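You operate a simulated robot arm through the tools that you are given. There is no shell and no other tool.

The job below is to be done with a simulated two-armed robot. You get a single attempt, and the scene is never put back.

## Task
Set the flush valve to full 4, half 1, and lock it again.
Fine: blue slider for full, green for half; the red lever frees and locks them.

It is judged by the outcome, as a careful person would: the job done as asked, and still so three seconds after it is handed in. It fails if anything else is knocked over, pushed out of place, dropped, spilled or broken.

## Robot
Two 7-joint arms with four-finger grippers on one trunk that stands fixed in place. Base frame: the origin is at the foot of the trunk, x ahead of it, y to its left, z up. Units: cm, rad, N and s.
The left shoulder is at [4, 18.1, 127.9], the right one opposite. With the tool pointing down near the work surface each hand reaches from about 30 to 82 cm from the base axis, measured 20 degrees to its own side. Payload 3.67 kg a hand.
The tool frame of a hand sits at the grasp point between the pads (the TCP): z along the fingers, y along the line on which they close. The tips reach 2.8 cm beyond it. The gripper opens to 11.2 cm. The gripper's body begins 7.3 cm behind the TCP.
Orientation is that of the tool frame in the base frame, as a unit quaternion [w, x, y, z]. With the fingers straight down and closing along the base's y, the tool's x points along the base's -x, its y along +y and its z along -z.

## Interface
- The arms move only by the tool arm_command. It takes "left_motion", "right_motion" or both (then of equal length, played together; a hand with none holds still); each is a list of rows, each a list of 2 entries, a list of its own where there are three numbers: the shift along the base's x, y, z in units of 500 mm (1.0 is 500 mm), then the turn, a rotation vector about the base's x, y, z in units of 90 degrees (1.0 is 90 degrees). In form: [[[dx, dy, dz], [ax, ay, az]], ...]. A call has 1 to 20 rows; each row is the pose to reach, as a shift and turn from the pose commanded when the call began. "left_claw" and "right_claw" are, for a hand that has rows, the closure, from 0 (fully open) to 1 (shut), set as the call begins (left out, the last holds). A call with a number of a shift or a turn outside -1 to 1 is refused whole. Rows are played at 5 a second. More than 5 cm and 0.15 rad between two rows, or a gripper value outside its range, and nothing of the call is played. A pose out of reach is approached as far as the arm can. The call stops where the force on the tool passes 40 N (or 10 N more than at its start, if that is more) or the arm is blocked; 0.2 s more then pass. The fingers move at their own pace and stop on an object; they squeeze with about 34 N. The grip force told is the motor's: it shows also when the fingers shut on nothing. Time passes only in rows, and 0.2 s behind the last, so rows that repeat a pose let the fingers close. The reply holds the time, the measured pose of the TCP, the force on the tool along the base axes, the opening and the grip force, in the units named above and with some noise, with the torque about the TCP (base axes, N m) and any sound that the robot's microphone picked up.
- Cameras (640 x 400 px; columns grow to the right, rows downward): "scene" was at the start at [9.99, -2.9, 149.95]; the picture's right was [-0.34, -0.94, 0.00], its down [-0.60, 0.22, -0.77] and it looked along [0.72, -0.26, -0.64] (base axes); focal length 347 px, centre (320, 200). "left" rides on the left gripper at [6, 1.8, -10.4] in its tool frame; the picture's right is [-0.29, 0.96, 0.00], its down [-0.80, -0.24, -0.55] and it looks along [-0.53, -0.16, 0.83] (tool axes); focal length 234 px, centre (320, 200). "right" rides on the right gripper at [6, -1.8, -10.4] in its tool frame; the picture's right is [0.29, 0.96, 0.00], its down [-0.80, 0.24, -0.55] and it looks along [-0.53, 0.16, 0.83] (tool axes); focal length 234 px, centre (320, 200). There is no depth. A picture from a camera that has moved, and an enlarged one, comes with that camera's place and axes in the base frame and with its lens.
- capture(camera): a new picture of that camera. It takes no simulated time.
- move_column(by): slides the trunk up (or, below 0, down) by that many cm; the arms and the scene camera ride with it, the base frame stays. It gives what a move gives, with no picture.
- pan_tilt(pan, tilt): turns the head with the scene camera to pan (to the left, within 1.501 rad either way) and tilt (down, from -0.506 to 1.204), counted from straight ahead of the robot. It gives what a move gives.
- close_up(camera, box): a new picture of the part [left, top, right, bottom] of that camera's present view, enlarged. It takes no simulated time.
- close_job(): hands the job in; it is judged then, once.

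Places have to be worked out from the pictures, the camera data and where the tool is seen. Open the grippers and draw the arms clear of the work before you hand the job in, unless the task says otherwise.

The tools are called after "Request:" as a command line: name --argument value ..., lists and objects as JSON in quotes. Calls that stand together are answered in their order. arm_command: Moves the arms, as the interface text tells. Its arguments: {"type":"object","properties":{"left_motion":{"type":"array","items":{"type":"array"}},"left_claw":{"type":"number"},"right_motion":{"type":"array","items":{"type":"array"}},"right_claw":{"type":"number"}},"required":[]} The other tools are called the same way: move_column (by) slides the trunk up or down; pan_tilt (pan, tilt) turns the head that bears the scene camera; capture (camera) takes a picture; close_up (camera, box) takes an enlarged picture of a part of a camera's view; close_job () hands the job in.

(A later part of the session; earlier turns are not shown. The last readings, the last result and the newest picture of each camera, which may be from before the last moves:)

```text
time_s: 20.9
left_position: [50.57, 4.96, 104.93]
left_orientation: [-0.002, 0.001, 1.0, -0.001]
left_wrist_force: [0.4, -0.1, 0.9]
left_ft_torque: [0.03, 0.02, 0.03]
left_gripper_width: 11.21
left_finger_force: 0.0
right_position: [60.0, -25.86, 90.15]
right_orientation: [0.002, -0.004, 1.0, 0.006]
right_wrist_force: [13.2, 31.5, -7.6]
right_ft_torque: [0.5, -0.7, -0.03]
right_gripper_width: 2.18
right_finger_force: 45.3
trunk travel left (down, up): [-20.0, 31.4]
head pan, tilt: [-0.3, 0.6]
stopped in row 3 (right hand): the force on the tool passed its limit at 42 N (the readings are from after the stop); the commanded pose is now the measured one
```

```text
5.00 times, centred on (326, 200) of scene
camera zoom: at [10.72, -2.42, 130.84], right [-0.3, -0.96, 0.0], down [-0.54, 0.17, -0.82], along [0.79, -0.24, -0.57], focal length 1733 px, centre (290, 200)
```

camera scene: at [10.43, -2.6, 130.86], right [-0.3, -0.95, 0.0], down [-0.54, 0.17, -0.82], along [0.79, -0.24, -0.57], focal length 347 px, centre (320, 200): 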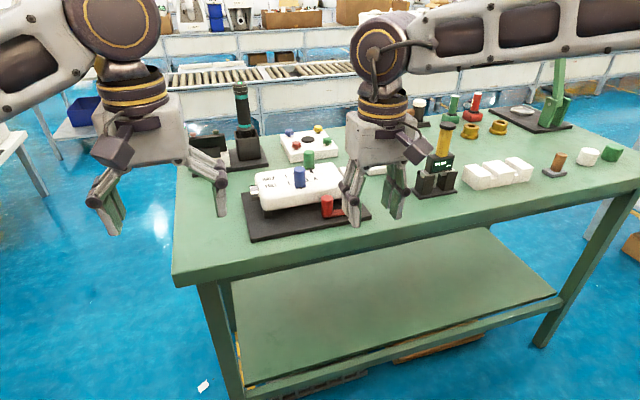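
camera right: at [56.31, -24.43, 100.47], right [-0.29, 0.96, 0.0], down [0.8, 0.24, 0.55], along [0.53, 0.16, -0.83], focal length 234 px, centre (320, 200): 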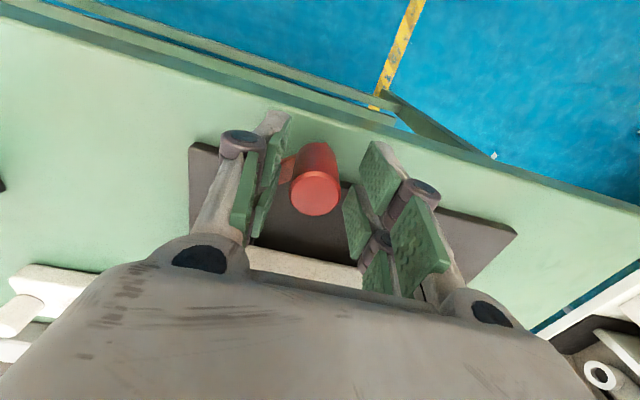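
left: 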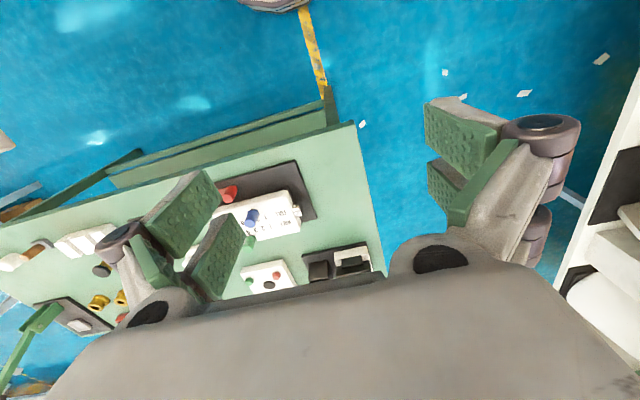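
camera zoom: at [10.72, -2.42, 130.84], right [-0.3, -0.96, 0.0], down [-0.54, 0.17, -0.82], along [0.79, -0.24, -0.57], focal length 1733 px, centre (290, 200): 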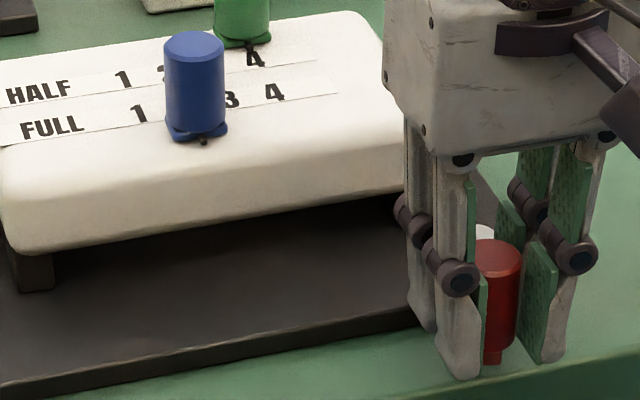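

The lever came to a hard end stop at about 70 degrees of swing, resisting with about 34 N, which should be the free position. I open the fingers to let the strain off and then look.

Request:
arm_command --right_motion '[[[0, 0, 0], [0, 0, 0]], [[0, 0, 0], [0, 0, 0]]]' --right_claw 0.5

Request:
capture --camera "right"

Request:
close_up --camera "scene" --box '[270, 160, 382, 240]'

```text
time_s: 21.5
left_position: [50.42, 5.04, 104.99]
left_orientation: [-0.001, -0.001, 1.0, -0.001]
left_wrist_force: [-0.6, 0.6, -0.5]
left_ft_torque: [-0.06, 0.01, -0.01]
left_gripper_width: 11.22
left_finger_force: 0.1
right_position: [59.98, -26.34, 90.13]
right_orientation: [0.001, -0.004, 1.0, 0.002]
right_wrist_force: [-0.1, -0.1, -1.1]
right_ft_torque: [0.04, -0.02, 0.02]
right_gripper_width: 5.59
right_finger_force: 0.2
trunk travel left (down, up): [-20.0, 31.4]
head pan, tilt: [-0.3, 0.6]
```

```text
taken
camera right: at [53.9, -28.1, 100.43], right [-0.29, 0.96, 0.0], down [0.79, 0.24, 0.56], along [0.53, 0.17, -0.83], focal length 234 px, centre (320, 200)
```

right: 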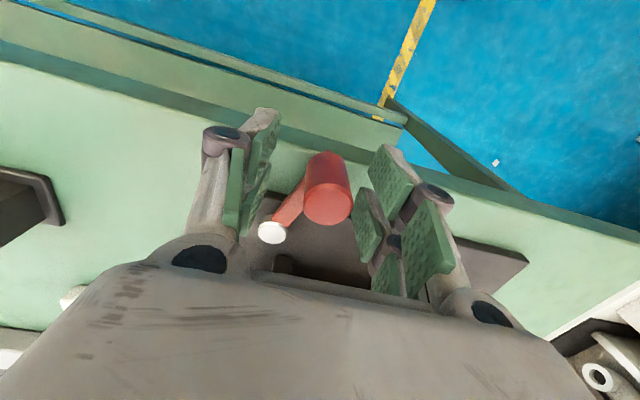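

```text
5.00 times, centred on (326, 200) of scene
camera zoom: at [10.48, -2.51, 130.86], right [-0.3, -0.96, 0.0], down [-0.54, 0.17, -0.82], along [0.79, -0.24, -0.57], focal length 1733 px, centre (290, 200)
```

zoom: 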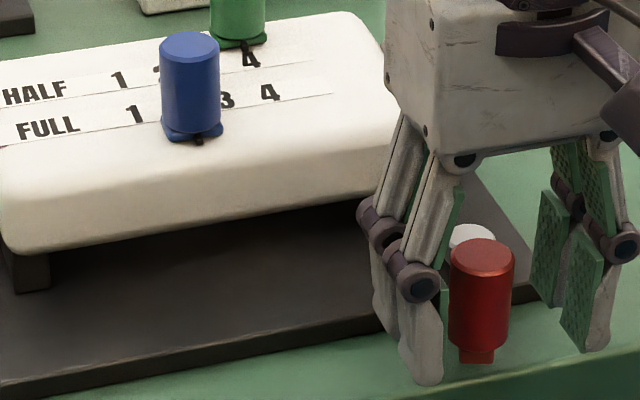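

The handle rests at about (60.2, -25.7) and does not spring back. I lift straight off it.

Request:
arm_command --right_motion '[[[0, 0, 0.06], [0, 0, 0]], [[0, 0, 0.13], [0, 0, 0]], [[0, 0, 0.2], [0, 0, 0]], [[0, 0, 0.28], [0, 0, 0]], [[0, 0, 0.28], [0, 0, 0]]]'

Request:
close_up --camera "scene" --box '[230, 140, 390, 260]'

Request:
capture --camera "right"

```text
time_s: 22.7
left_position: [50.5, 4.81, 105.05]
left_orientation: [-0.001, 0.002, 1.0, 0.0]
left_wrist_force: [0.7, -0.8, -0.3]
left_ft_torque: [-0.01, 0.0, 0.01]
left_gripper_width: 11.19
left_finger_force: 0.0
right_position: [59.86, -26.56, 104.16]
right_orientation: [0.001, -0.002, 1.0, 0.004]
right_wrist_force: [0.6, 0.1, 0.8]
right_ft_torque: [0.0, 0.01, 0.02]
right_gripper_width: 5.6
right_finger_force: 0.1
trunk travel left (down, up): [-20.0, 31.4]
head pan, tilt: [-0.3, 0.6]
```

```text
3.33 times, centred on (310, 200) of scene
camera zoom: at [10.49, -2.64, 130.85], right [-0.3, -0.96, 0.0], down [-0.54, 0.17, -0.82], along [0.79, -0.24, -0.57], focal length 1156 px, centre (353, 200)
```

zoom: 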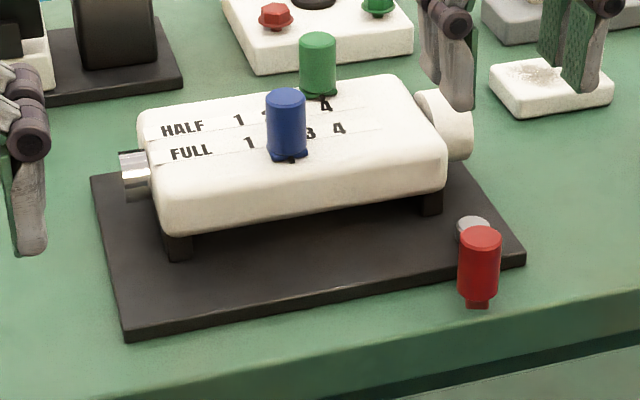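

```text
taken
camera right: at [53.83, -28.37, 114.41], right [-0.29, 0.96, 0.01], down [0.79, 0.24, 0.56], along [0.53, 0.17, -0.83], focal length 234 px, centre (320, 200)
```

right: 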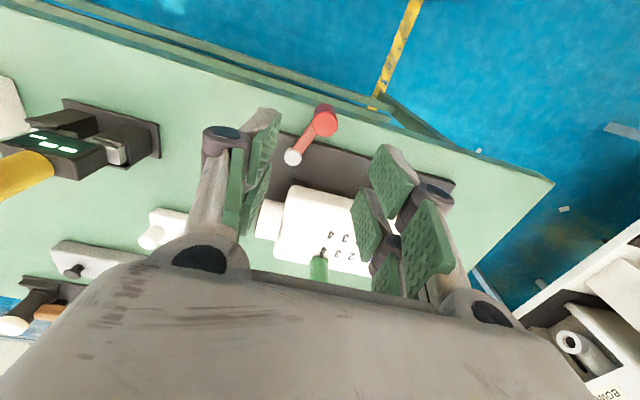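

The lever stays in the free position, and the blue knob's top is at about (70.9, -16.7, 96). I move above the blue slider at a safe height and level the tool.

Request:
arm_command --right_motion '[[[0.055, 0.05, 0.002], [-0.001, 0, -0.0005]], [[0.11, 0.1, 0.004], [-0.002, 0, -0.001]], [[0.166, 0.149, 0.006], [-0.004, 0.001, -0.002]], [[0.221, 0.198, 0.006], [-0.005, 0.001, -0.0025]], [[0.221, 0.198, 0.006], [-0.005, 0.001, -0.0025]]]'

Request:
capture --camera "right"

Request:
close_up --camera "scene" --box '[230, 120, 390, 240]'

Request:
capture --camera "left"

```text
time_s: 23.9
left_position: [50.42, 4.95, 104.93]
left_orientation: [-0.001, 0.002, 1.0, 0.0]
left_wrist_force: [0.6, -0.1, -0.8]
left_ft_torque: [-0.02, 0.03, 0.03]
left_gripper_width: 11.23
left_finger_force: 0.1
right_position: [65.77, -20.08, 103.45]
right_orientation: [0.002, 0.0, 1.0, -0.001]
right_wrist_force: [0.5, 0.2, -0.5]
right_ft_torque: [-0.01, 0.02, -0.03]
right_gripper_width: 5.59
right_finger_force: 0.1
right hand out of reach, approached as far as the arm can: row 3, 4, 5
trunk travel left (down, up): [-20.0, 31.4]
head pan, tilt: [-0.3, 0.6]
```

```text
taken
camera right: at [59.71, -21.89, 113.74], right [-0.29, 0.96, 0.0], down [0.8, 0.24, 0.56], along [0.53, 0.16, -0.83], focal length 234 px, centre (320, 200)
```

right: 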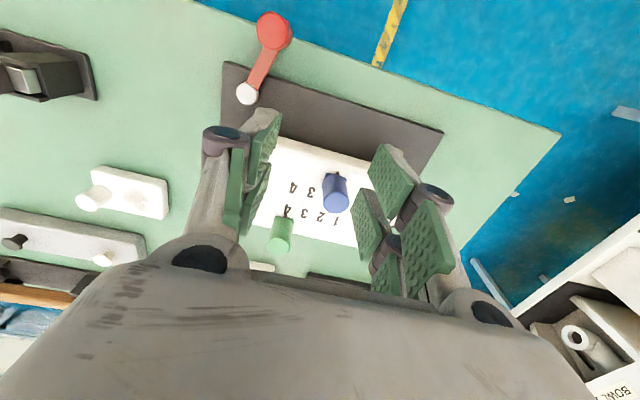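

```text
3.33 times, centred on (310, 180) of scene
camera zoom: at [10.48, -2.61, 130.85], right [-0.3, -0.96, 0.0], down [-0.54, 0.17, -0.82], along [0.79, -0.24, -0.57], focal length 1156 px, centre (353, 267)
```

zoom: 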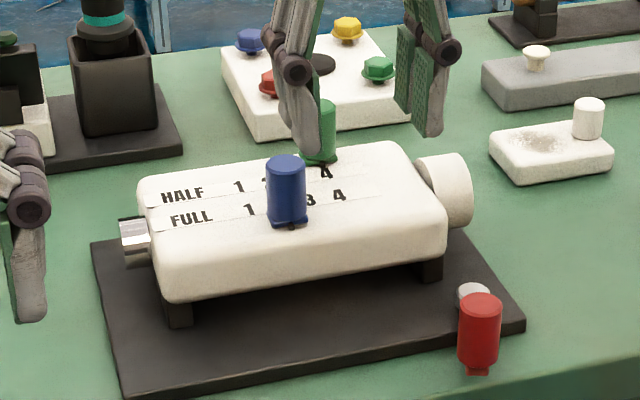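

```text
taken
camera left: at [44.58, 6.81, 115.39], right [0.29, 0.96, 0.0], down [0.8, -0.24, 0.55], along [0.53, -0.16, -0.83], focal length 234 px, centre (320, 200)
```

left: 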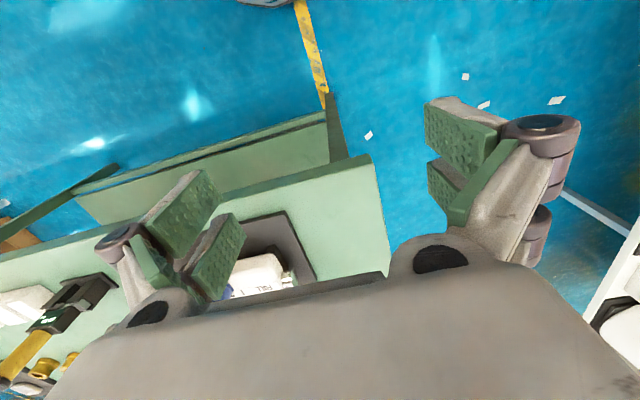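

At this height with the tool straight down the arm again stops at x ≈ 65.8. The earlier yaw limit suggests that a negative yaw may extend the reach, so I test turning the gripper -30 degrees in place and moving forward.

Request:
arm_command --right_motion '[[[0, 0, 0], [0, 0, -0.0833]], [[0, 0, 0], [0, 0, -0.1667]], [[0, 0, 0], [0, 0, -0.25]], [[0, 0, 0], [0, 0, -0.3333]], [[0.05, 0.02, 0], [0, 0, -0.3333]], [[0.1, 0.04, 0], [0, 0, -0.3333]], [[0.1, 0.04, 0], [0, 0, -0.3333]]]'

```text
time_s: 25.5
left_position: [50.47, 4.88, 105.0]
left_orientation: [0.0, 0.001, 1.0, 0.0]
left_wrist_force: [-0.6, -0.8, -0.3]
left_ft_torque: [-0.02, -0.02, -0.01]
left_gripper_width: 11.2
left_finger_force: 0.0
right_position: [66.17, -20.71, 103.06]
right_orientation: [0.001, 0.259, 0.966, 0.0]
right_wrist_force: [-0.2, 0.5, 0.1]
right_ft_torque: [0.02, -0.01, -0.01]
right_gripper_width: 5.61
right_finger_force: 0.0
right hand out of reach, approached as far as the arm can: row 5, 6, 7
trunk travel left (down, up): [-20.0, 31.4]
head pan, tilt: [-0.3, 0.6]
```

Yaw makes little difference. I look at the right arm's posture to see whether the elbow is really straight.

Request:
pan_tilt --pan -0.9 --tilt 0.45

Request:
capture --camera "scene"

```text
time_s: 26.5
left_position: [50.37, 4.95, 105.08]
left_orientation: [0.001, 0.001, 1.0, -0.001]
left_wrist_force: [0.4, 0.4, 0.0]
left_ft_torque: [0.02, -0.01, -0.04]
left_gripper_width: 11.18
left_finger_force: 0.1
right_position: [66.16, -20.48, 103.02]
right_orientation: [0.0, 0.258, 0.966, 0.0]
right_wrist_force: [0.1, 0.4, 0.3]
right_ft_torque: [0.0, -0.02, -0.02]
right_gripper_width: 5.62
right_finger_force: 0.1
trunk travel left (down, up): [-20.0, 31.4]
head pan, tilt: [-0.901, 0.45]
```

```text
taken
camera scene: at [7.71, -7.17, 132.21], right [-0.78, -0.62, 0.0], down [-0.27, 0.34, -0.9], along [0.56, -0.71, -0.44], focal length 347 px, centre (320, 200)
```

scene: 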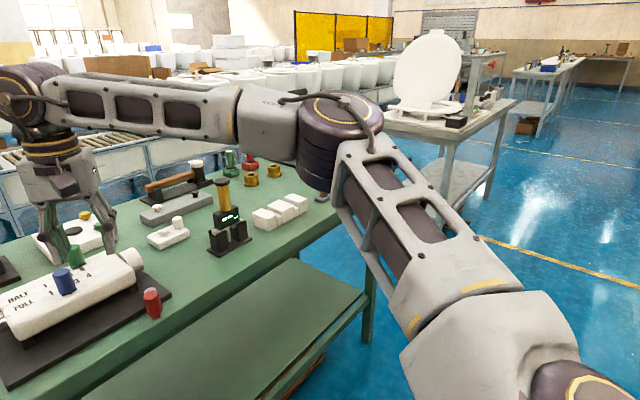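

The elbow is bent to about 90 degrees, so a joint limit rather than arm length is stopping the move. Tilting the fingers forward would draw the wrist back, so I first undo the yaw, raise the hand slightly, and then tilt.

Request:
arm_command --right_motion '[[[-0.01, 0, 0.01], [0, 0, 0.0833]], [[-0.02, 0, 0.02], [0, 0, 0.1667]], [[-0.03, 0, 0.02], [0, 0, 0.25]], [[-0.04, 0, 0.02], [0, 0, 0.3333]], [[-0.04, 0, 0.02], [0, 0, 0.3333]]]'

Request:
arm_command --right_motion '[[[0, 0, 0], [0, -0.0833, 0]], [[0, 0, 0], [0, -0.1667, 0]], [[0, 0, 0], [0, -0.25, 0]], [[0, 0, 0], [0, -0.3333, 0]], [[0, 0, 0], [0, -0.3333, 0]]]'

Request:
capture --camera "scene"

```text
time_s: 27.7
left_position: [50.41, 4.99, 105.08]
left_orientation: [-0.001, 0.001, 1.0, 0.0]
left_wrist_force: [1.3, -0.1, -0.8]
left_ft_torque: [0.0, -0.04, 0.01]
left_gripper_width: 11.17
left_finger_force: 0.0
right_position: [64.13, -20.63, 104.02]
right_orientation: [0.001, -0.001, 1.0, -0.001]
right_wrist_force: [-0.2, -1.0, 0.2]
right_ft_torque: [-0.02, -0.01, -0.01]
right_gripper_width: 5.58
right_finger_force: 0.1
trunk travel left (down, up): [-20.0, 31.4]
head pan, tilt: [-0.901, 0.45]
```

```text
time_s: 28.9
left_position: [50.61, 4.85, 105.1]
left_orientation: [-0.001, 0.001, 1.0, 0.0]
left_wrist_force: [0.1, -0.7, -1.0]
left_ft_torque: [-0.03, -0.02, 0.03]
left_gripper_width: 11.21
left_finger_force: 0.0
right_position: [64.16, -20.65, 104.12]
right_orientation: [0.259, 0.0, 0.966, -0.001]
right_wrist_force: [-0.6, -0.1, -0.6]
right_ft_torque: [-0.01, 0.01, -0.02]
right_gripper_width: 5.59
right_finger_force: 0.1
trunk travel left (down, up): [-20.0, 31.4]
head pan, tilt: [-0.901, 0.45]
```

```text
taken
camera scene: at [7.76, -7.18, 132.21], right [-0.78, -0.62, 0.0], down [-0.27, 0.34, -0.9], along [0.56, -0.71, -0.44], focal length 347 px, centre (320, 200)
```

scene: 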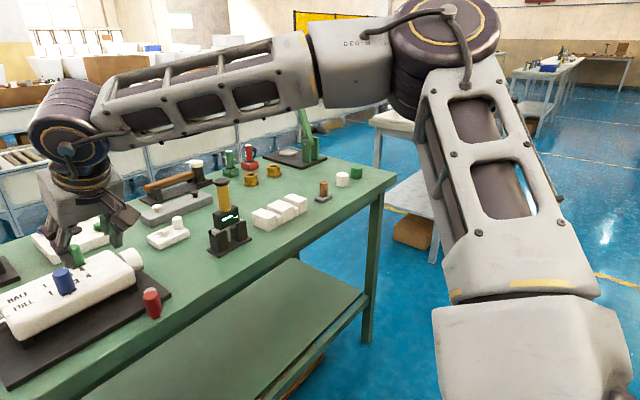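

The 30-degree forward tilt was reached and the wrist is further back. I now move above the blue slider and turn the head back to the valve.

Request:
arm_command --right_motion '[[[0.045, 0.027, 0], [0, 0, 0]], [[0.09, 0.054, 0], [0, 0, 0]], [[0.135, 0.08, 0], [0, 0, 0]], [[0.135, 0.08, 0], [0, 0, 0]]]'

Request:
pan_tilt --pan -0.3 --tilt 0.6

Request:
close_up --camera "scene" --box '[230, 120, 390, 240]'

Request:
capture --camera "right"

```text
time_s: 29.9
left_position: [50.42, 4.91, 105.02]
left_orientation: [0.0, 0.001, 1.0, 0.0]
left_wrist_force: [0.2, -0.2, 0.1]
left_ft_torque: [-0.01, 0.0, 0.01]
left_gripper_width: 11.2
left_finger_force: 0.0
right_position: [70.81, -16.76, 104.24]
right_orientation: [0.259, 0.0, 0.966, -0.001]
right_wrist_force: [-0.5, 0.0, 0.2]
right_ft_torque: [-0.03, -0.02, -0.01]
right_gripper_width: 5.57
right_finger_force: 0.0
trunk travel left (down, up): [-20.0, 31.4]
head pan, tilt: [-0.901, 0.45]
```

```text
time_s: 30.9
left_position: [50.31, 4.88, 105.06]
left_orientation: [0.0, 0.001, 1.0, 0.0]
left_wrist_force: [0.0, 0.3, -0.7]
left_ft_torque: [0.01, -0.01, 0.0]
left_gripper_width: 11.2
left_finger_force: 0.0
right_position: [70.81, -16.81, 104.1]
right_orientation: [0.26, 0.001, 0.966, -0.001]
right_wrist_force: [-0.7, 0.0, 0.5]
right_ft_torque: [-0.01, -0.01, 0.01]
right_gripper_width: 5.58
right_finger_force: 0.2
trunk travel left (down, up): [-20.0, 31.4]
head pan, tilt: [-0.3, 0.6]
```

```text
3.33 times, centred on (310, 180) of scene
camera zoom: at [10.42, -2.6, 130.86], right [-0.3, -0.95, 0.0], down [-0.54, 0.17, -0.83], along [0.79, -0.24, -0.56], focal length 1156 px, centre (353, 267)
```

zoom: 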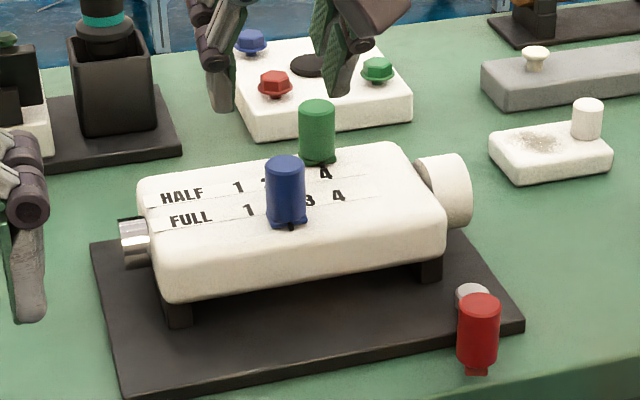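

```text
taken
camera right: at [60.41, -18.5, 110.06], right [-0.25, 0.96, -0.15], down [0.41, 0.24, 0.88], along [0.88, 0.16, -0.45], focal length 234 px, centre (320, 200)
```

right: 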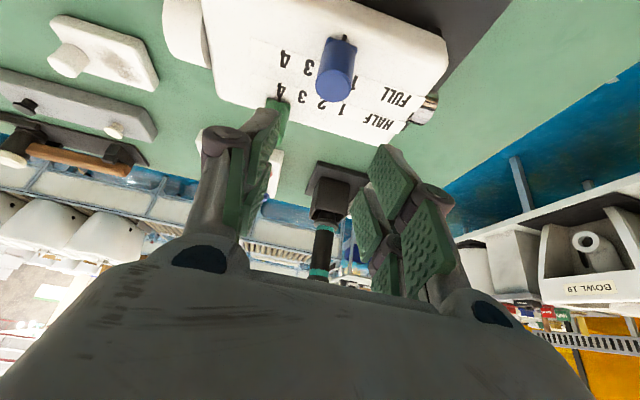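

The tilted pose reaches the blue slider, whose axis reads about (71.0, -16.8). I lower the open fingers around the knob, keeping the tips about half a centimetre above its flange.

Request:
arm_command --right_motion '[[[-0.0142, 0, -0.05], [0, 0, 0]], [[-0.0142, 0, -0.1], [0, 0, 0]], [[-0.0142, 0, -0.13], [0, 0, 0]], [[-0.0142, 0, -0.152], [0, 0, 0]], [[-0.0142, 0, -0.152], [0, 0, 0]]]'

Request:
close_up --camera "scene" --box '[250, 140, 346, 200]'

Request:
capture --camera "right"

```text
time_s: 32.1
left_position: [50.4, 4.94, 105.09]
left_orientation: [0.001, 0.002, 1.0, -0.001]
left_wrist_force: [0.7, 0.2, -0.4]
left_ft_torque: [0.01, 0.01, 0.03]
left_gripper_width: 11.21
left_finger_force: 0.1
right_position: [70.26, -16.73, 96.43]
right_orientation: [0.26, 0.0, 0.966, 0.0]
right_wrist_force: [0.5, 0.0, 1.2]
right_ft_torque: [0.02, -0.05, -0.02]
right_gripper_width: 5.6
right_finger_force: 0.0
trunk travel left (down, up): [-20.0, 31.4]
head pan, tilt: [-0.3, 0.6]
```

```text
6.67 times, centred on (298, 170) of scene
camera zoom: at [10.42, -2.58, 130.86], right [-0.3, -0.96, 0.0], down [-0.54, 0.17, -0.82], along [0.79, -0.24, -0.57], focal length 2311 px, centre (467, 400)
```

zoom: 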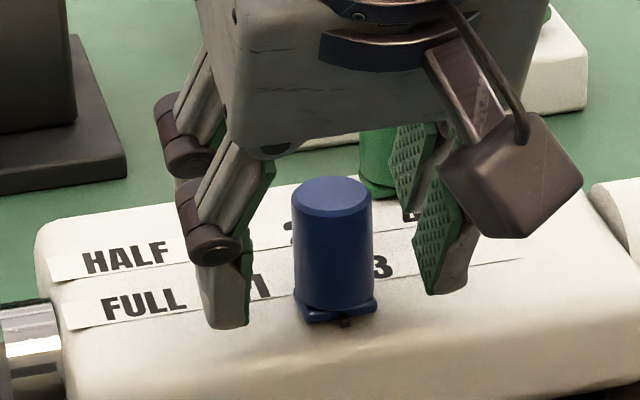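

```text
taken
camera right: at [59.76, -18.45, 102.37], right [-0.25, 0.96, -0.15], down [0.41, 0.24, 0.88], along [0.88, 0.16, -0.45], focal length 234 px, centre (320, 200)
```

right: 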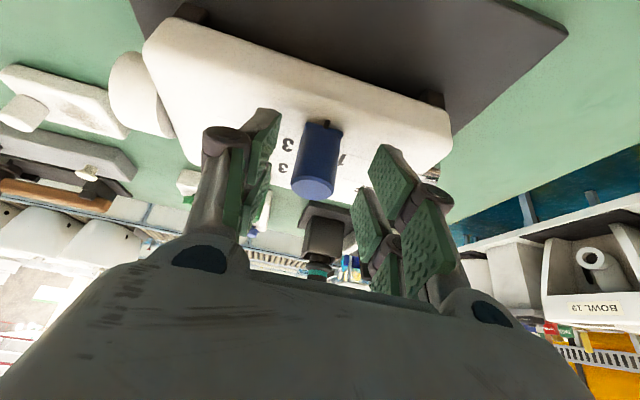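

The knob is centred between the fingers with the tips above the flange. I close on it.

Request:
arm_command --right_motion '[[[0, 0, 0], [0, 0, 0]], [[0, 0, 0], [0, 0, 0]], [[0, 0, 0], [0, 0, 0]]]' --right_claw 1.0

Request:
close_up --camera "scene" --box '[250, 140, 346, 200]'

```text
time_s: 32.9
left_position: [50.47, 4.89, 105.05]
left_orientation: [0.0, 0.002, 1.0, 0.0]
left_wrist_force: [-0.3, 1.3, 0.6]
left_ft_torque: [0.06, 0.02, 0.03]
left_gripper_width: 11.22
left_finger_force: 0.1
right_position: [70.17, -16.63, 96.43]
right_orientation: [0.259, 0.001, 0.966, -0.001]
right_wrist_force: [0.3, -1.7, -1.1]
right_ft_torque: [-0.11, -0.07, -0.11]
right_gripper_width: 2.46
right_finger_force: 45.3
trunk travel left (down, up): [-20.0, 31.4]
head pan, tilt: [-0.3, 0.6]
```

```text
6.67 times, centred on (298, 170) of scene
camera zoom: at [10.45, -2.63, 130.86], right [-0.3, -0.96, 0.0], down [-0.54, 0.17, -0.82], along [0.79, -0.24, -0.57], focal length 2311 px, centre (467, 400)
```

zoom: 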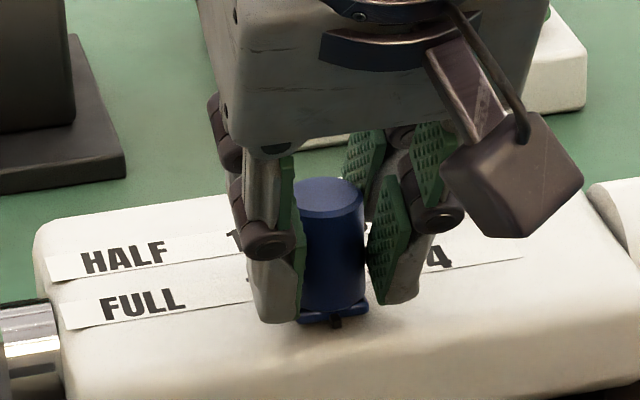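

The grip holds 2.46 cm with small force. I slide blue 1 cm toward -y as a test, watching the resistance.

Request:
arm_command --right_motion '[[[0, -0.01, 0], [0, 0, 0]], [[0, -0.02, 0], [0, 0, 0]], [[0, -0.02, 0], [0, 0, 0]]]'

Request:
close_up --camera "scene" --box '[250, 140, 346, 200]'

```text
time_s: 33.7
left_position: [50.31, 5.03, 105.08]
left_orientation: [-0.002, 0.0, 1.0, 0.0]
left_wrist_force: [0.5, -0.9, 0.0]
left_ft_torque: [-0.01, 0.02, 0.01]
left_gripper_width: 11.21
left_finger_force: 0.1
right_position: [70.14, -17.65, 96.52]
right_orientation: [0.26, -0.001, 0.966, -0.001]
right_wrist_force: [-0.3, 3.3, -3.0]
right_ft_torque: [0.06, -0.15, 0.15]
right_gripper_width: 2.45
right_finger_force: 45.1
trunk travel left (down, up): [-20.0, 31.4]
head pan, tilt: [-0.3, 0.6]
```

```text
6.67 times, centred on (298, 170) of scene
camera zoom: at [10.46, -2.55, 130.85], right [-0.3, -0.96, 0.0], down [-0.54, 0.17, -0.82], along [0.79, -0.24, -0.57], focal length 2311 px, centre (467, 400)
```

zoom: 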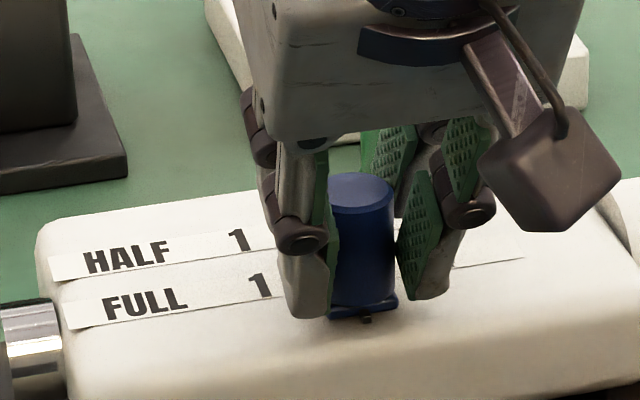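

Blue slides freely with about 3 N. I move it on 2.9 cm toward the 4.

Request:
arm_command --right_motion '[[[0, -0.015, 0], [0, 0, 0]], [[0, -0.03, 0], [0, 0, 0]], [[0, -0.045, 0], [0, 0, 0]], [[0, -0.058, 0], [0, 0, 0]], [[0, -0.058, 0], [0, 0, 0]], [[0, -0.058, 0], [0, 0, 0]]]'

Request:
close_up --camera "scene" --box '[250, 140, 346, 200]'

Request:
capture --camera "right"

```text
time_s: 35.1
left_position: [50.51, 4.9, 105.08]
left_orientation: [0.0, 0.001, 1.0, -0.001]
left_wrist_force: [0.8, 0.2, 0.1]
left_ft_torque: [0.0, 0.01, 0.01]
left_gripper_width: 11.21
left_finger_force: 0.1
right_position: [70.18, -20.65, 96.46]
right_orientation: [0.259, 0.001, 0.966, -0.001]
right_wrist_force: [0.0, -0.1, 1.3]
right_ft_torque: [0.04, 0.29, 0.03]
right_gripper_width: 2.46
right_finger_force: 45.3
trunk travel left (down, up): [-20.0, 31.4]
head pan, tilt: [-0.3, 0.6]
```

```text
6.67 times, centred on (298, 170) of scene
camera zoom: at [10.43, -2.58, 130.86], right [-0.3, -0.96, 0.0], down [-0.54, 0.17, -0.82], along [0.79, -0.24, -0.57], focal length 2311 px, centre (467, 400)
```

zoom: 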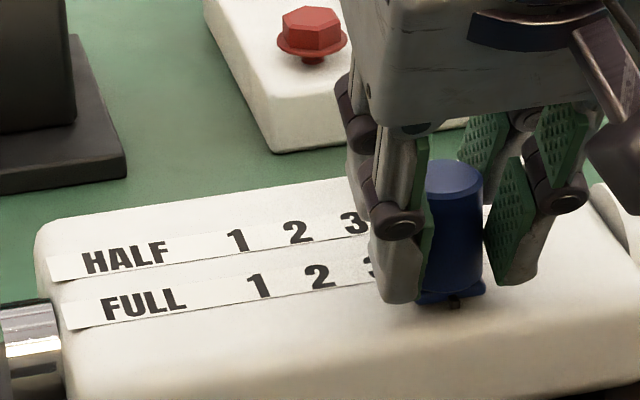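

```text
taken
camera right: at [59.77, -22.35, 102.36], right [-0.25, 0.96, -0.15], down [0.41, 0.24, 0.88], along [0.88, 0.16, -0.45], focal length 234 px, centre (320, 200)
```

right: 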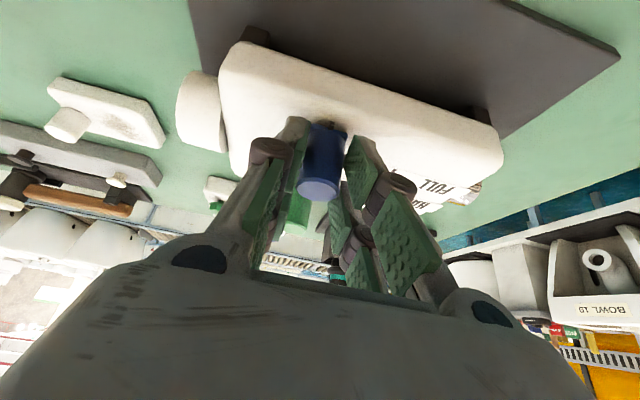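

Blue is now near the 4, but its black tick seems about 0.25 cm short when compared with how it stood at the 2. I zoom in to measure this more precisely.

Request:
close_up --camera "scene" --box '[280, 160, 328, 190]'

Request:
close_up --camera "right" --box '[270, 90, 410, 230]'

```text
13.33 times, centred on (304, 175) of scene
camera zoom: at [10.43, -2.58, 130.86], right [-0.3, -0.96, 0.0], down [-0.54, 0.17, -0.82], along [0.79, -0.24, -0.57], focal length 4622 px, centre (533, 533)
```

zoom: 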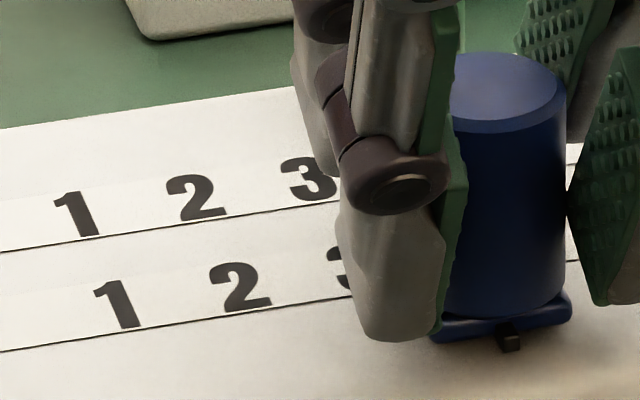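

```text
2.86 times, centred on (340, 160) of right
camera zoom: at [59.77, -22.35, 102.36], right [-0.25, 0.96, -0.15], down [0.41, 0.24, 0.88], along [0.88, 0.16, -0.45], focal length 669 px, centre (263, 314)
```

zoom: 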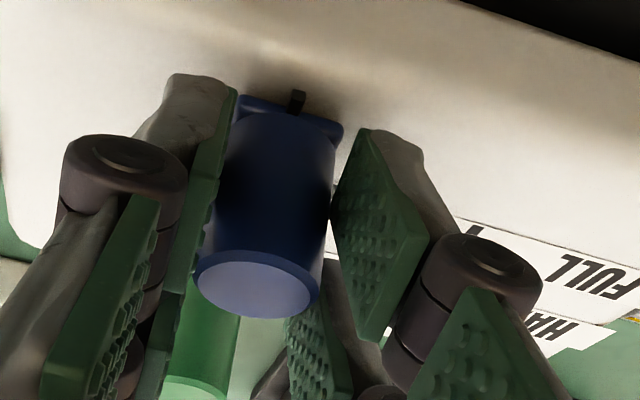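

The tick is about 0.28 cm short of the line through the 4. I nudge blue by that much.

Request:
arm_command --right_motion '[[[0, -0.0028, 0], [0, 0, 0]], [[0, -0.0056, 0], [0, 0, 0]], [[0, -0.0056, 0], [0, 0, 0]], [[0, -0.0056, 0], [0, 0, 0]]]'

Request:
close_up --camera "scene" --box '[280, 160, 328, 190]'

```text
time_s: 36.1
left_position: [50.48, 4.91, 105.1]
left_orientation: [0.0, 0.001, 1.0, 0.0]
left_wrist_force: [0.3, 0.6, -0.1]
left_ft_torque: [0.02, -0.02, 0.03]
left_gripper_width: 11.22
left_finger_force: 0.1
right_position: [70.21, -20.86, 96.4]
right_orientation: [0.26, -0.001, 0.966, -0.001]
right_wrist_force: [0.0, 0.3, 1.4]
right_ft_torque: [-0.06, 0.33, -0.03]
right_gripper_width: 2.47
right_finger_force: 44.8
trunk travel left (down, up): [-20.0, 31.4]
head pan, tilt: [-0.3, 0.6]
```

```text
13.33 times, centred on (304, 175) of scene
camera zoom: at [10.42, -2.58, 130.86], right [-0.3, -0.96, 0.0], down [-0.54, 0.17, -0.82], along [0.79, -0.24, -0.57], focal length 4622 px, centre (533, 533)
```

zoom: 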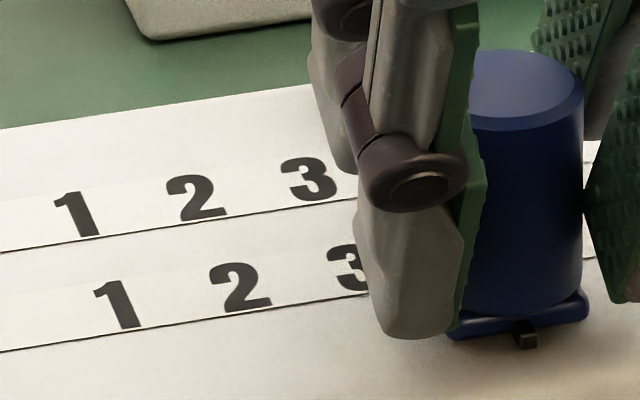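

The tick now lies at (526, 341), within 0.03 cm of the expected (528, 340). I open the fingers, then lift straight up.

Request:
arm_command --right_motion '[[[0, 0, 0], [0, 0, 0]], [[0, 0, 0], [0, 0, 0]], [[0, 0, 0.05], [0, 0, 0]], [[0, 0, 0.1], [0, 0, 0]], [[0, 0, 0.15], [0, 0, 0]], [[0, 0, 0.15], [0, 0, 0]]]' --right_claw 0.5

Request:
close_up --camera "scene" --box '[264, 150, 328, 190]'

Request:
close_up --camera "right" --box '[200, 0, 420, 180]'

```text
time_s: 37.5
left_position: [50.47, 4.97, 104.99]
left_orientation: [-0.001, 0.001, 1.0, 0.0]
left_wrist_force: [0.0, 0.9, 0.2]
left_ft_torque: [0.05, -0.02, -0.02]
left_gripper_width: 11.2
left_finger_force: 0.1
right_position: [70.21, -20.92, 103.81]
right_orientation: [0.259, 0.001, 0.966, -0.001]
right_wrist_force: [-0.1, 0.0, 0.1]
right_ft_torque: [0.0, 0.0, 0.01]
right_gripper_width: 5.59
right_finger_force: 0.0
trunk travel left (down, up): [-20.0, 31.4]
head pan, tilt: [-0.3, 0.6]
```

```text
10.00 times, centred on (296, 170) of scene
camera zoom: at [10.47, -2.6, 130.85], right [-0.3, -0.96, 0.0], down [-0.54, 0.17, -0.82], along [0.79, -0.24, -0.57], focal length 3466 px, centre (560, 500)
```

zoom: 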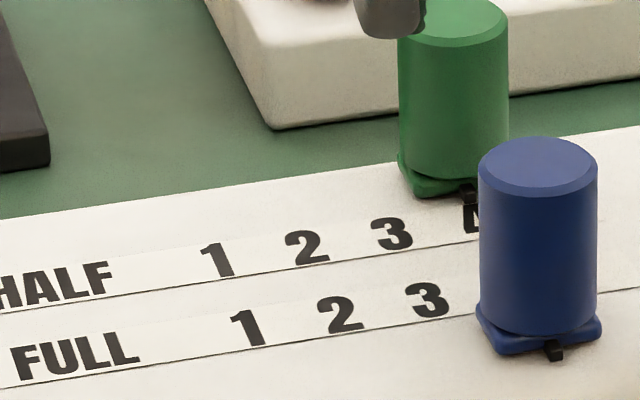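

```text
2.22 times, centred on (310, 90) of right
camera zoom: at [59.75, -22.65, 109.79], right [-0.25, 0.96, -0.15], down [0.41, 0.24, 0.88], along [0.88, 0.16, -0.46], focal length 520 px, centre (342, 444)
```

zoom: 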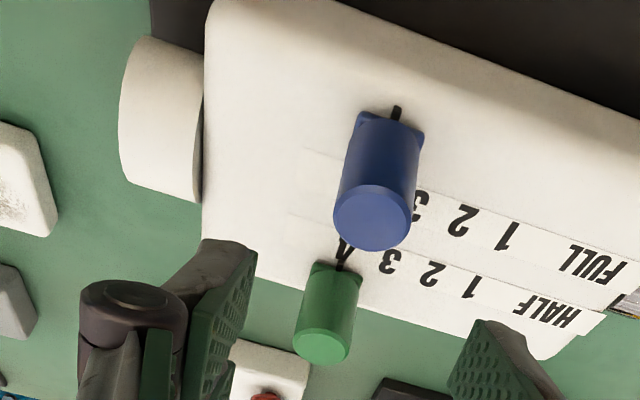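

Blue's tick still points at 4 after release. Green's axis reads about (77.8, -20.9), so I move the open hand forward above it at the same height.

Request:
arm_command --right_motion '[[[0.045, 0, 0.004], [0, 0, 0]], [[0.09, 0, 0.004], [0, 0, 0]], [[0.134, 0.001, 0.004], [0, 0, 0]], [[0.134, 0.001, 0.004], [0, 0, 0]]]'

Request:
close_up --camera "scene" --box '[240, 100, 400, 200]'

Request:
capture --camera "right"

```text
time_s: 38.5
left_position: [50.37, 4.93, 105.03]
left_orientation: [0.0, 0.001, 1.0, 0.0]
left_wrist_force: [0.4, 0.4, -0.1]
left_ft_torque: [0.03, 0.04, 0.01]
left_gripper_width: 11.19
left_finger_force: 0.1
right_position: [76.98, -20.98, 104.15]
right_orientation: [0.26, 0.0, 0.966, -0.001]
right_wrist_force: [-0.5, 0.2, 0.9]
right_ft_torque: [0.0, 0.0, 0.04]
right_gripper_width: 5.62
right_finger_force: 0.0
trunk travel left (down, up): [-20.0, 31.4]
head pan, tilt: [-0.3, 0.6]
```

```text
4.00 times, centred on (320, 150) of scene
camera zoom: at [10.36, -2.58, 130.87], right [-0.3, -0.96, 0.0], down [-0.54, 0.17, -0.83], along [0.79, -0.24, -0.56], focal length 1387 px, centre (320, 400)
```

zoom: 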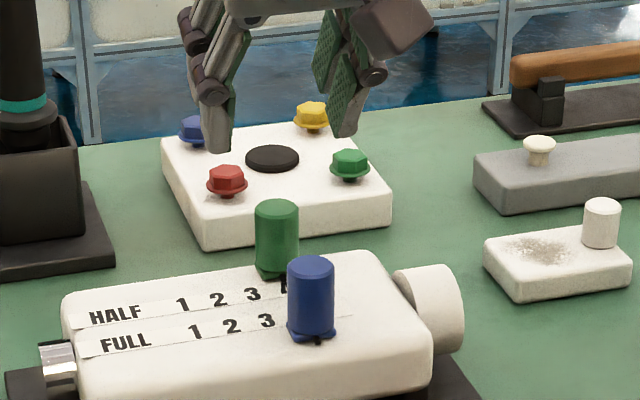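

```text
taken
camera right: at [66.45, -22.63, 110.11], right [-0.25, 0.96, -0.15], down [0.41, 0.24, 0.88], along [0.88, 0.16, -0.45], focal length 234 px, centre (320, 200)
```

right: 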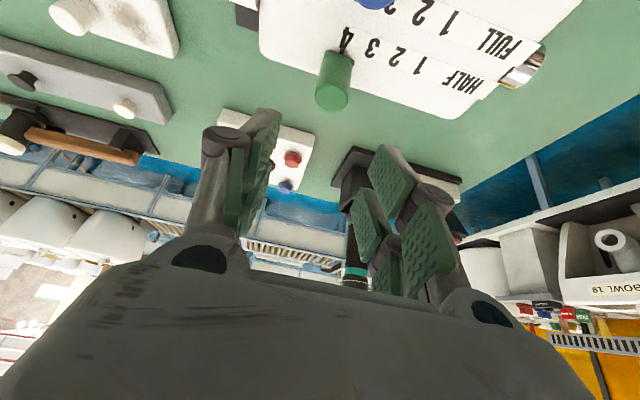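

The pose is in reach and green's top reads (78.0, -20.9). I lower the open fingers around the green knob.

Request:
arm_command --right_motion '[[[0, 0.002, -0.05], [0, 0, 0]], [[0, 0.002, -0.1], [0, 0, 0]], [[0, 0.002, -0.13], [0, 0, 0]], [[0, 0.002, -0.154], [0, 0, 0]], [[0, 0.002, -0.154], [0, 0, 0]]]'

Request:
close_up --camera "scene" --box '[250, 120, 346, 190]'

Request:
capture --camera "right"

```text
time_s: 39.7
left_position: [50.41, 4.92, 104.98]
left_orientation: [0.0, 0.001, 1.0, 0.001]
left_wrist_force: [-0.3, -0.5, -0.1]
left_ft_torque: [0.0, 0.03, 0.02]
left_gripper_width: 11.21
left_finger_force: 0.1
right_position: [76.92, -20.64, 96.46]
right_orientation: [0.259, 0.0, 0.966, -0.001]
right_wrist_force: [-0.9, 0.2, 0.7]
right_ft_torque: [0.0, 0.02, 0.0]
right_gripper_width: 5.58
right_finger_force: 0.1
trunk travel left (down, up): [-20.0, 31.4]
head pan, tilt: [-0.3, 0.6]
```

```text
5.71 times, centred on (298, 155) of scene
camera zoom: at [10.42, -2.58, 130.86], right [-0.3, -0.96, 0.0], down [-0.54, 0.17, -0.82], along [0.79, -0.24, -0.57], focal length 1981 px, centre (446, 457)
```

zoom: 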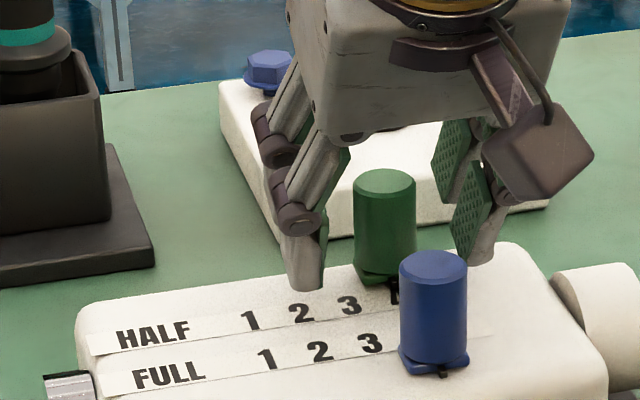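

```text
taken
camera right: at [66.46, -22.49, 102.33], right [-0.25, 0.96, -0.15], down [0.41, 0.24, 0.88], along [0.88, 0.16, -0.45], focal length 234 px, centre (320, 200)
```

right: 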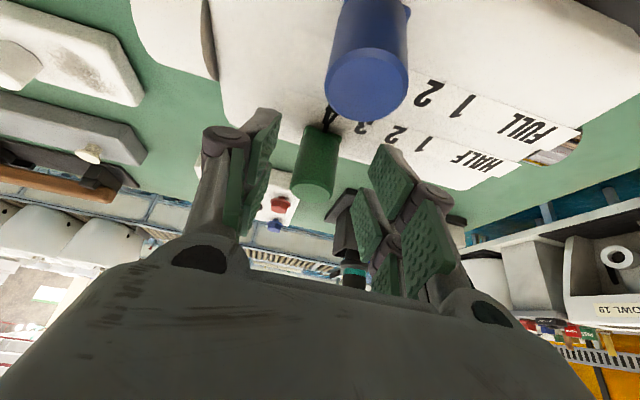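

Green stands between the fingers at about y = -20.95, with the TCP at about -20.7. I shift slightly toward it and close.

Request:
arm_command --right_motion '[[[0, -0.004, 0], [0, 0, 0]], [[0, -0.004, 0], [0, 0, 0]], [[0, -0.004, 0], [0, 0, 0]], [[0, -0.004, 0], [0, 0, 0]]]' --right_claw 1.0

Request:
close_up --camera "scene" --box '[250, 120, 346, 190]'

```text
time_s: 40.7
left_position: [50.57, 4.93, 105.0]
left_orientation: [-0.001, 0.001, 1.0, 0.0]
left_wrist_force: [0.3, -0.5, 0.6]
left_ft_torque: [0.03, 0.0, 0.0]
left_gripper_width: 11.2
left_finger_force: 0.1
right_position: [76.74, -20.88, 96.45]
right_orientation: [0.259, 0.001, 0.966, -0.001]
right_wrist_force: [0.4, -1.4, -2.0]
right_ft_torque: [0.03, -0.16, -0.03]
right_gripper_width: 2.38
right_finger_force: 45.2
trunk travel left (down, up): [-20.0, 31.4]
head pan, tilt: [-0.3, 0.6]
```

```text
5.71 times, centred on (298, 155) of scene
camera zoom: at [10.46, -2.61, 130.85], right [-0.3, -0.96, 0.0], down [-0.54, 0.17, -0.82], along [0.79, -0.24, -0.57], focal length 1981 px, centre (446, 457)
```

zoom: 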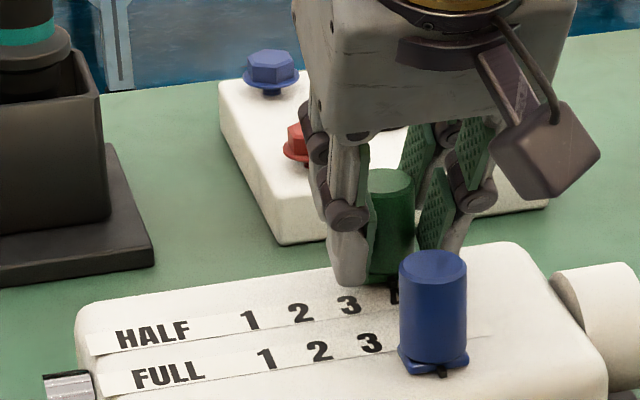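

Green is gripped at y ≈ -20.88. I slide it toward +y, aiming for 6 cm in all, starting with a 1 cm test.

Request:
arm_command --right_motion '[[[0, 0.01, 0], [0, 0, 0]], [[0, 0.02, 0], [0, 0, 0]], [[0, 0.02, 0], [0, 0, 0]]]'

Request:
close_up --camera "scene" --box '[250, 120, 346, 190]'

```text
time_s: 41.5
left_position: [50.45, 4.85, 105.04]
left_orientation: [0.0, 0.001, 1.0, 0.0]
left_wrist_force: [-0.3, -0.9, 0.4]
left_ft_torque: [0.04, 0.03, 0.03]
left_gripper_width: 11.21
left_finger_force: 0.0
right_position: [76.9, -19.92, 96.39]
right_orientation: [0.259, 0.0, 0.966, -0.001]
right_wrist_force: [-1.7, -1.6, -3.4]
right_ft_torque: [0.12, 0.24, -0.04]
right_gripper_width: 2.35
right_finger_force: 45.0
trunk travel left (down, up): [-20.0, 31.4]
head pan, tilt: [-0.3, 0.6]
```

```text
5.71 times, centred on (298, 155) of scene
camera zoom: at [10.44, -2.63, 130.85], right [-0.3, -0.96, 0.0], down [-0.54, 0.17, -0.82], along [0.79, -0.24, -0.57], focal length 1981 px, centre (446, 457)
```

zoom: 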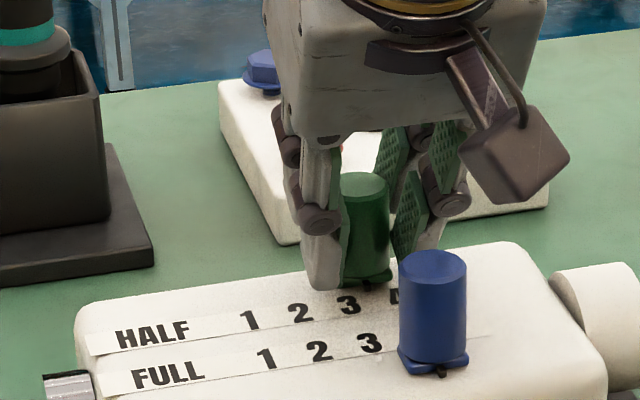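

Green slides easily and blue has not moved. I continue 5 cm toward the 1.

Request:
arm_command --right_motion '[[[0, 0.015, 0], [0, 0, 0]], [[0, 0.035, 0], [0, 0, 0]], [[0, 0.055, 0], [0, 0, 0]], [[0, 0.075, 0], [0, 0, 0]], [[0, 0.09, 0], [0, 0, 0]], [[0, 0.099, 0], [0, 0, 0]], [[0, 0.099, 0], [0, 0, 0]], [[0, 0.099, 0], [0, 0, 0]]]'

Request:
close_up --camera "scene" --box '[250, 120, 346, 190]'

Request:
close_up --camera "scene" --box '[264, 152, 312, 182]'

Request:
close_up --camera "right" --box '[230, 60, 450, 200]'

```text
time_s: 42.4
left_position: [50.69, 4.98, 104.81]
left_orientation: [-0.002, 0.001, 1.0, 0.0]
left_wrist_force: [-0.6, -0.7, 0.9]
left_ft_torque: [0.02, 0.03, 0.02]
left_gripper_width: 11.22
left_finger_force: 0.1
right_position: [76.27, -18.39, 96.37]
right_orientation: [0.263, 0.002, 0.965, -0.002]
right_wrist_force: [30.2, 1.4, -12.7]
right_ft_torque: [-0.01, -1.29, -0.05]
right_gripper_width: 2.44
right_finger_force: 44.9
right hand out of reach, approached as far as the arm can: row 1, 2, 3, 4
trunk travel left (down, up): [-20.0, 31.4]
head pan, tilt: [-0.3, 0.6]
stopped in row 4 (right hand): the force on the tool passed its limit at 60 N (the readings are from after the stop); the commanded pose is now the measured one
```

```text
5.71 times, centred on (298, 155) of scene
camera zoom: at [10.97, -2.55, 130.8], right [-0.3, -0.96, 0.0], down [-0.54, 0.17, -0.82], along [0.79, -0.24, -0.57], focal length 1981 px, centre (446, 457)
```

zoom: 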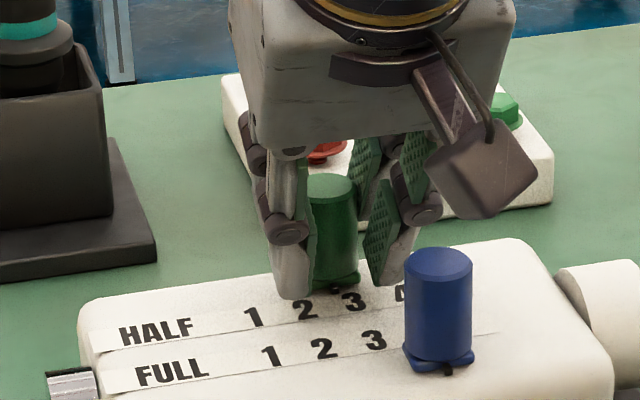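

```text
13.33 times, centred on (288, 167) of scene
camera zoom: at [10.97, -2.55, 130.8], right [-0.3, -0.96, 0.0], down [-0.54, 0.17, -0.82], along [0.79, -0.24, -0.57], focal length 4622 px, centre (747, 640)
```

zoom: 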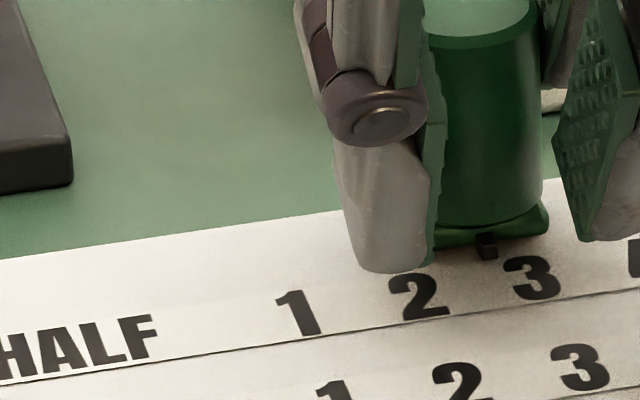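

```text
2.86 times, centred on (340, 130) of right
camera zoom: at [65.84, -20.14, 102.24], right [-0.24, 0.96, -0.15], down [0.4, 0.24, 0.88], along [0.88, 0.15, -0.45], focal length 669 px, centre (263, 400)
```

zoom: 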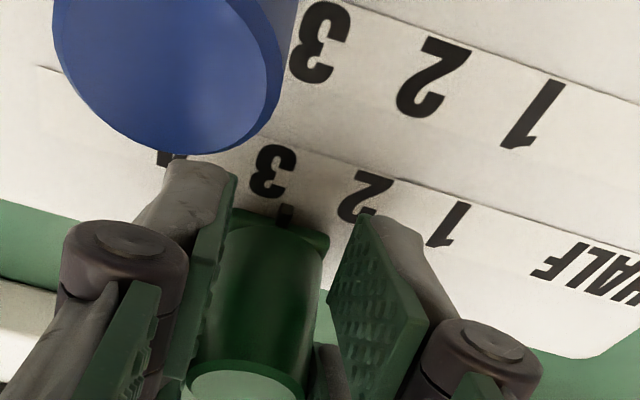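

The arm ran out of reach as it moved toward +y, pulling back in x until the force limit stopped it. Green now stands between 2 and 3. I open the fingers to release the strain and lift clear.

Request:
arm_command --right_motion '[[[0, 0, 0], [0, 0, 0]], [[0, 0, 0], [0, 0, 0]], [[0, 0, 0], [0, 0, 0]]]' --right_claw 0.5

Request:
close_up --camera "scene" --box '[250, 120, 346, 190]'

```text
time_s: 43.2
left_position: [50.27, 4.93, 105.11]
left_orientation: [0.001, 0.001, 1.0, 0.0]
left_wrist_force: [-0.7, 0.3, 0.1]
left_ft_torque: [-0.01, 0.0, -0.01]
left_gripper_width: 11.18
left_finger_force: 0.0
right_position: [75.77, -18.34, 96.94]
right_orientation: [0.264, 0.001, 0.964, 0.0]
right_wrist_force: [-0.3, 0.4, 0.1]
right_ft_torque: [0.02, -0.01, 0.0]
right_gripper_width: 5.62
right_finger_force: 0.1
trunk travel left (down, up): [-20.0, 31.4]
head pan, tilt: [-0.3, 0.6]
```

```text
5.71 times, centred on (298, 155) of scene
camera zoom: at [10.34, -2.6, 130.87], right [-0.3, -0.96, 0.0], down [-0.54, 0.17, -0.83], along [0.79, -0.24, -0.56], focal length 1981 px, centre (446, 457)
```

zoom: 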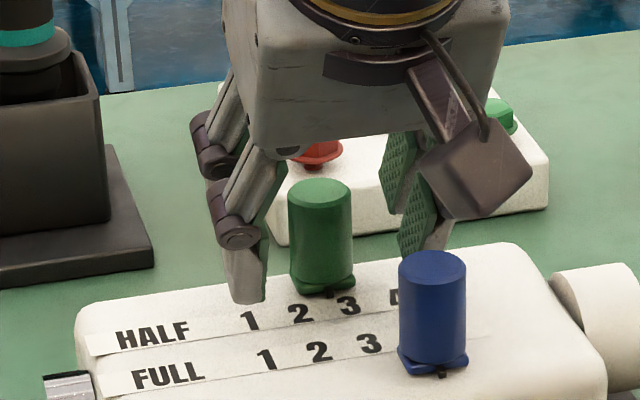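

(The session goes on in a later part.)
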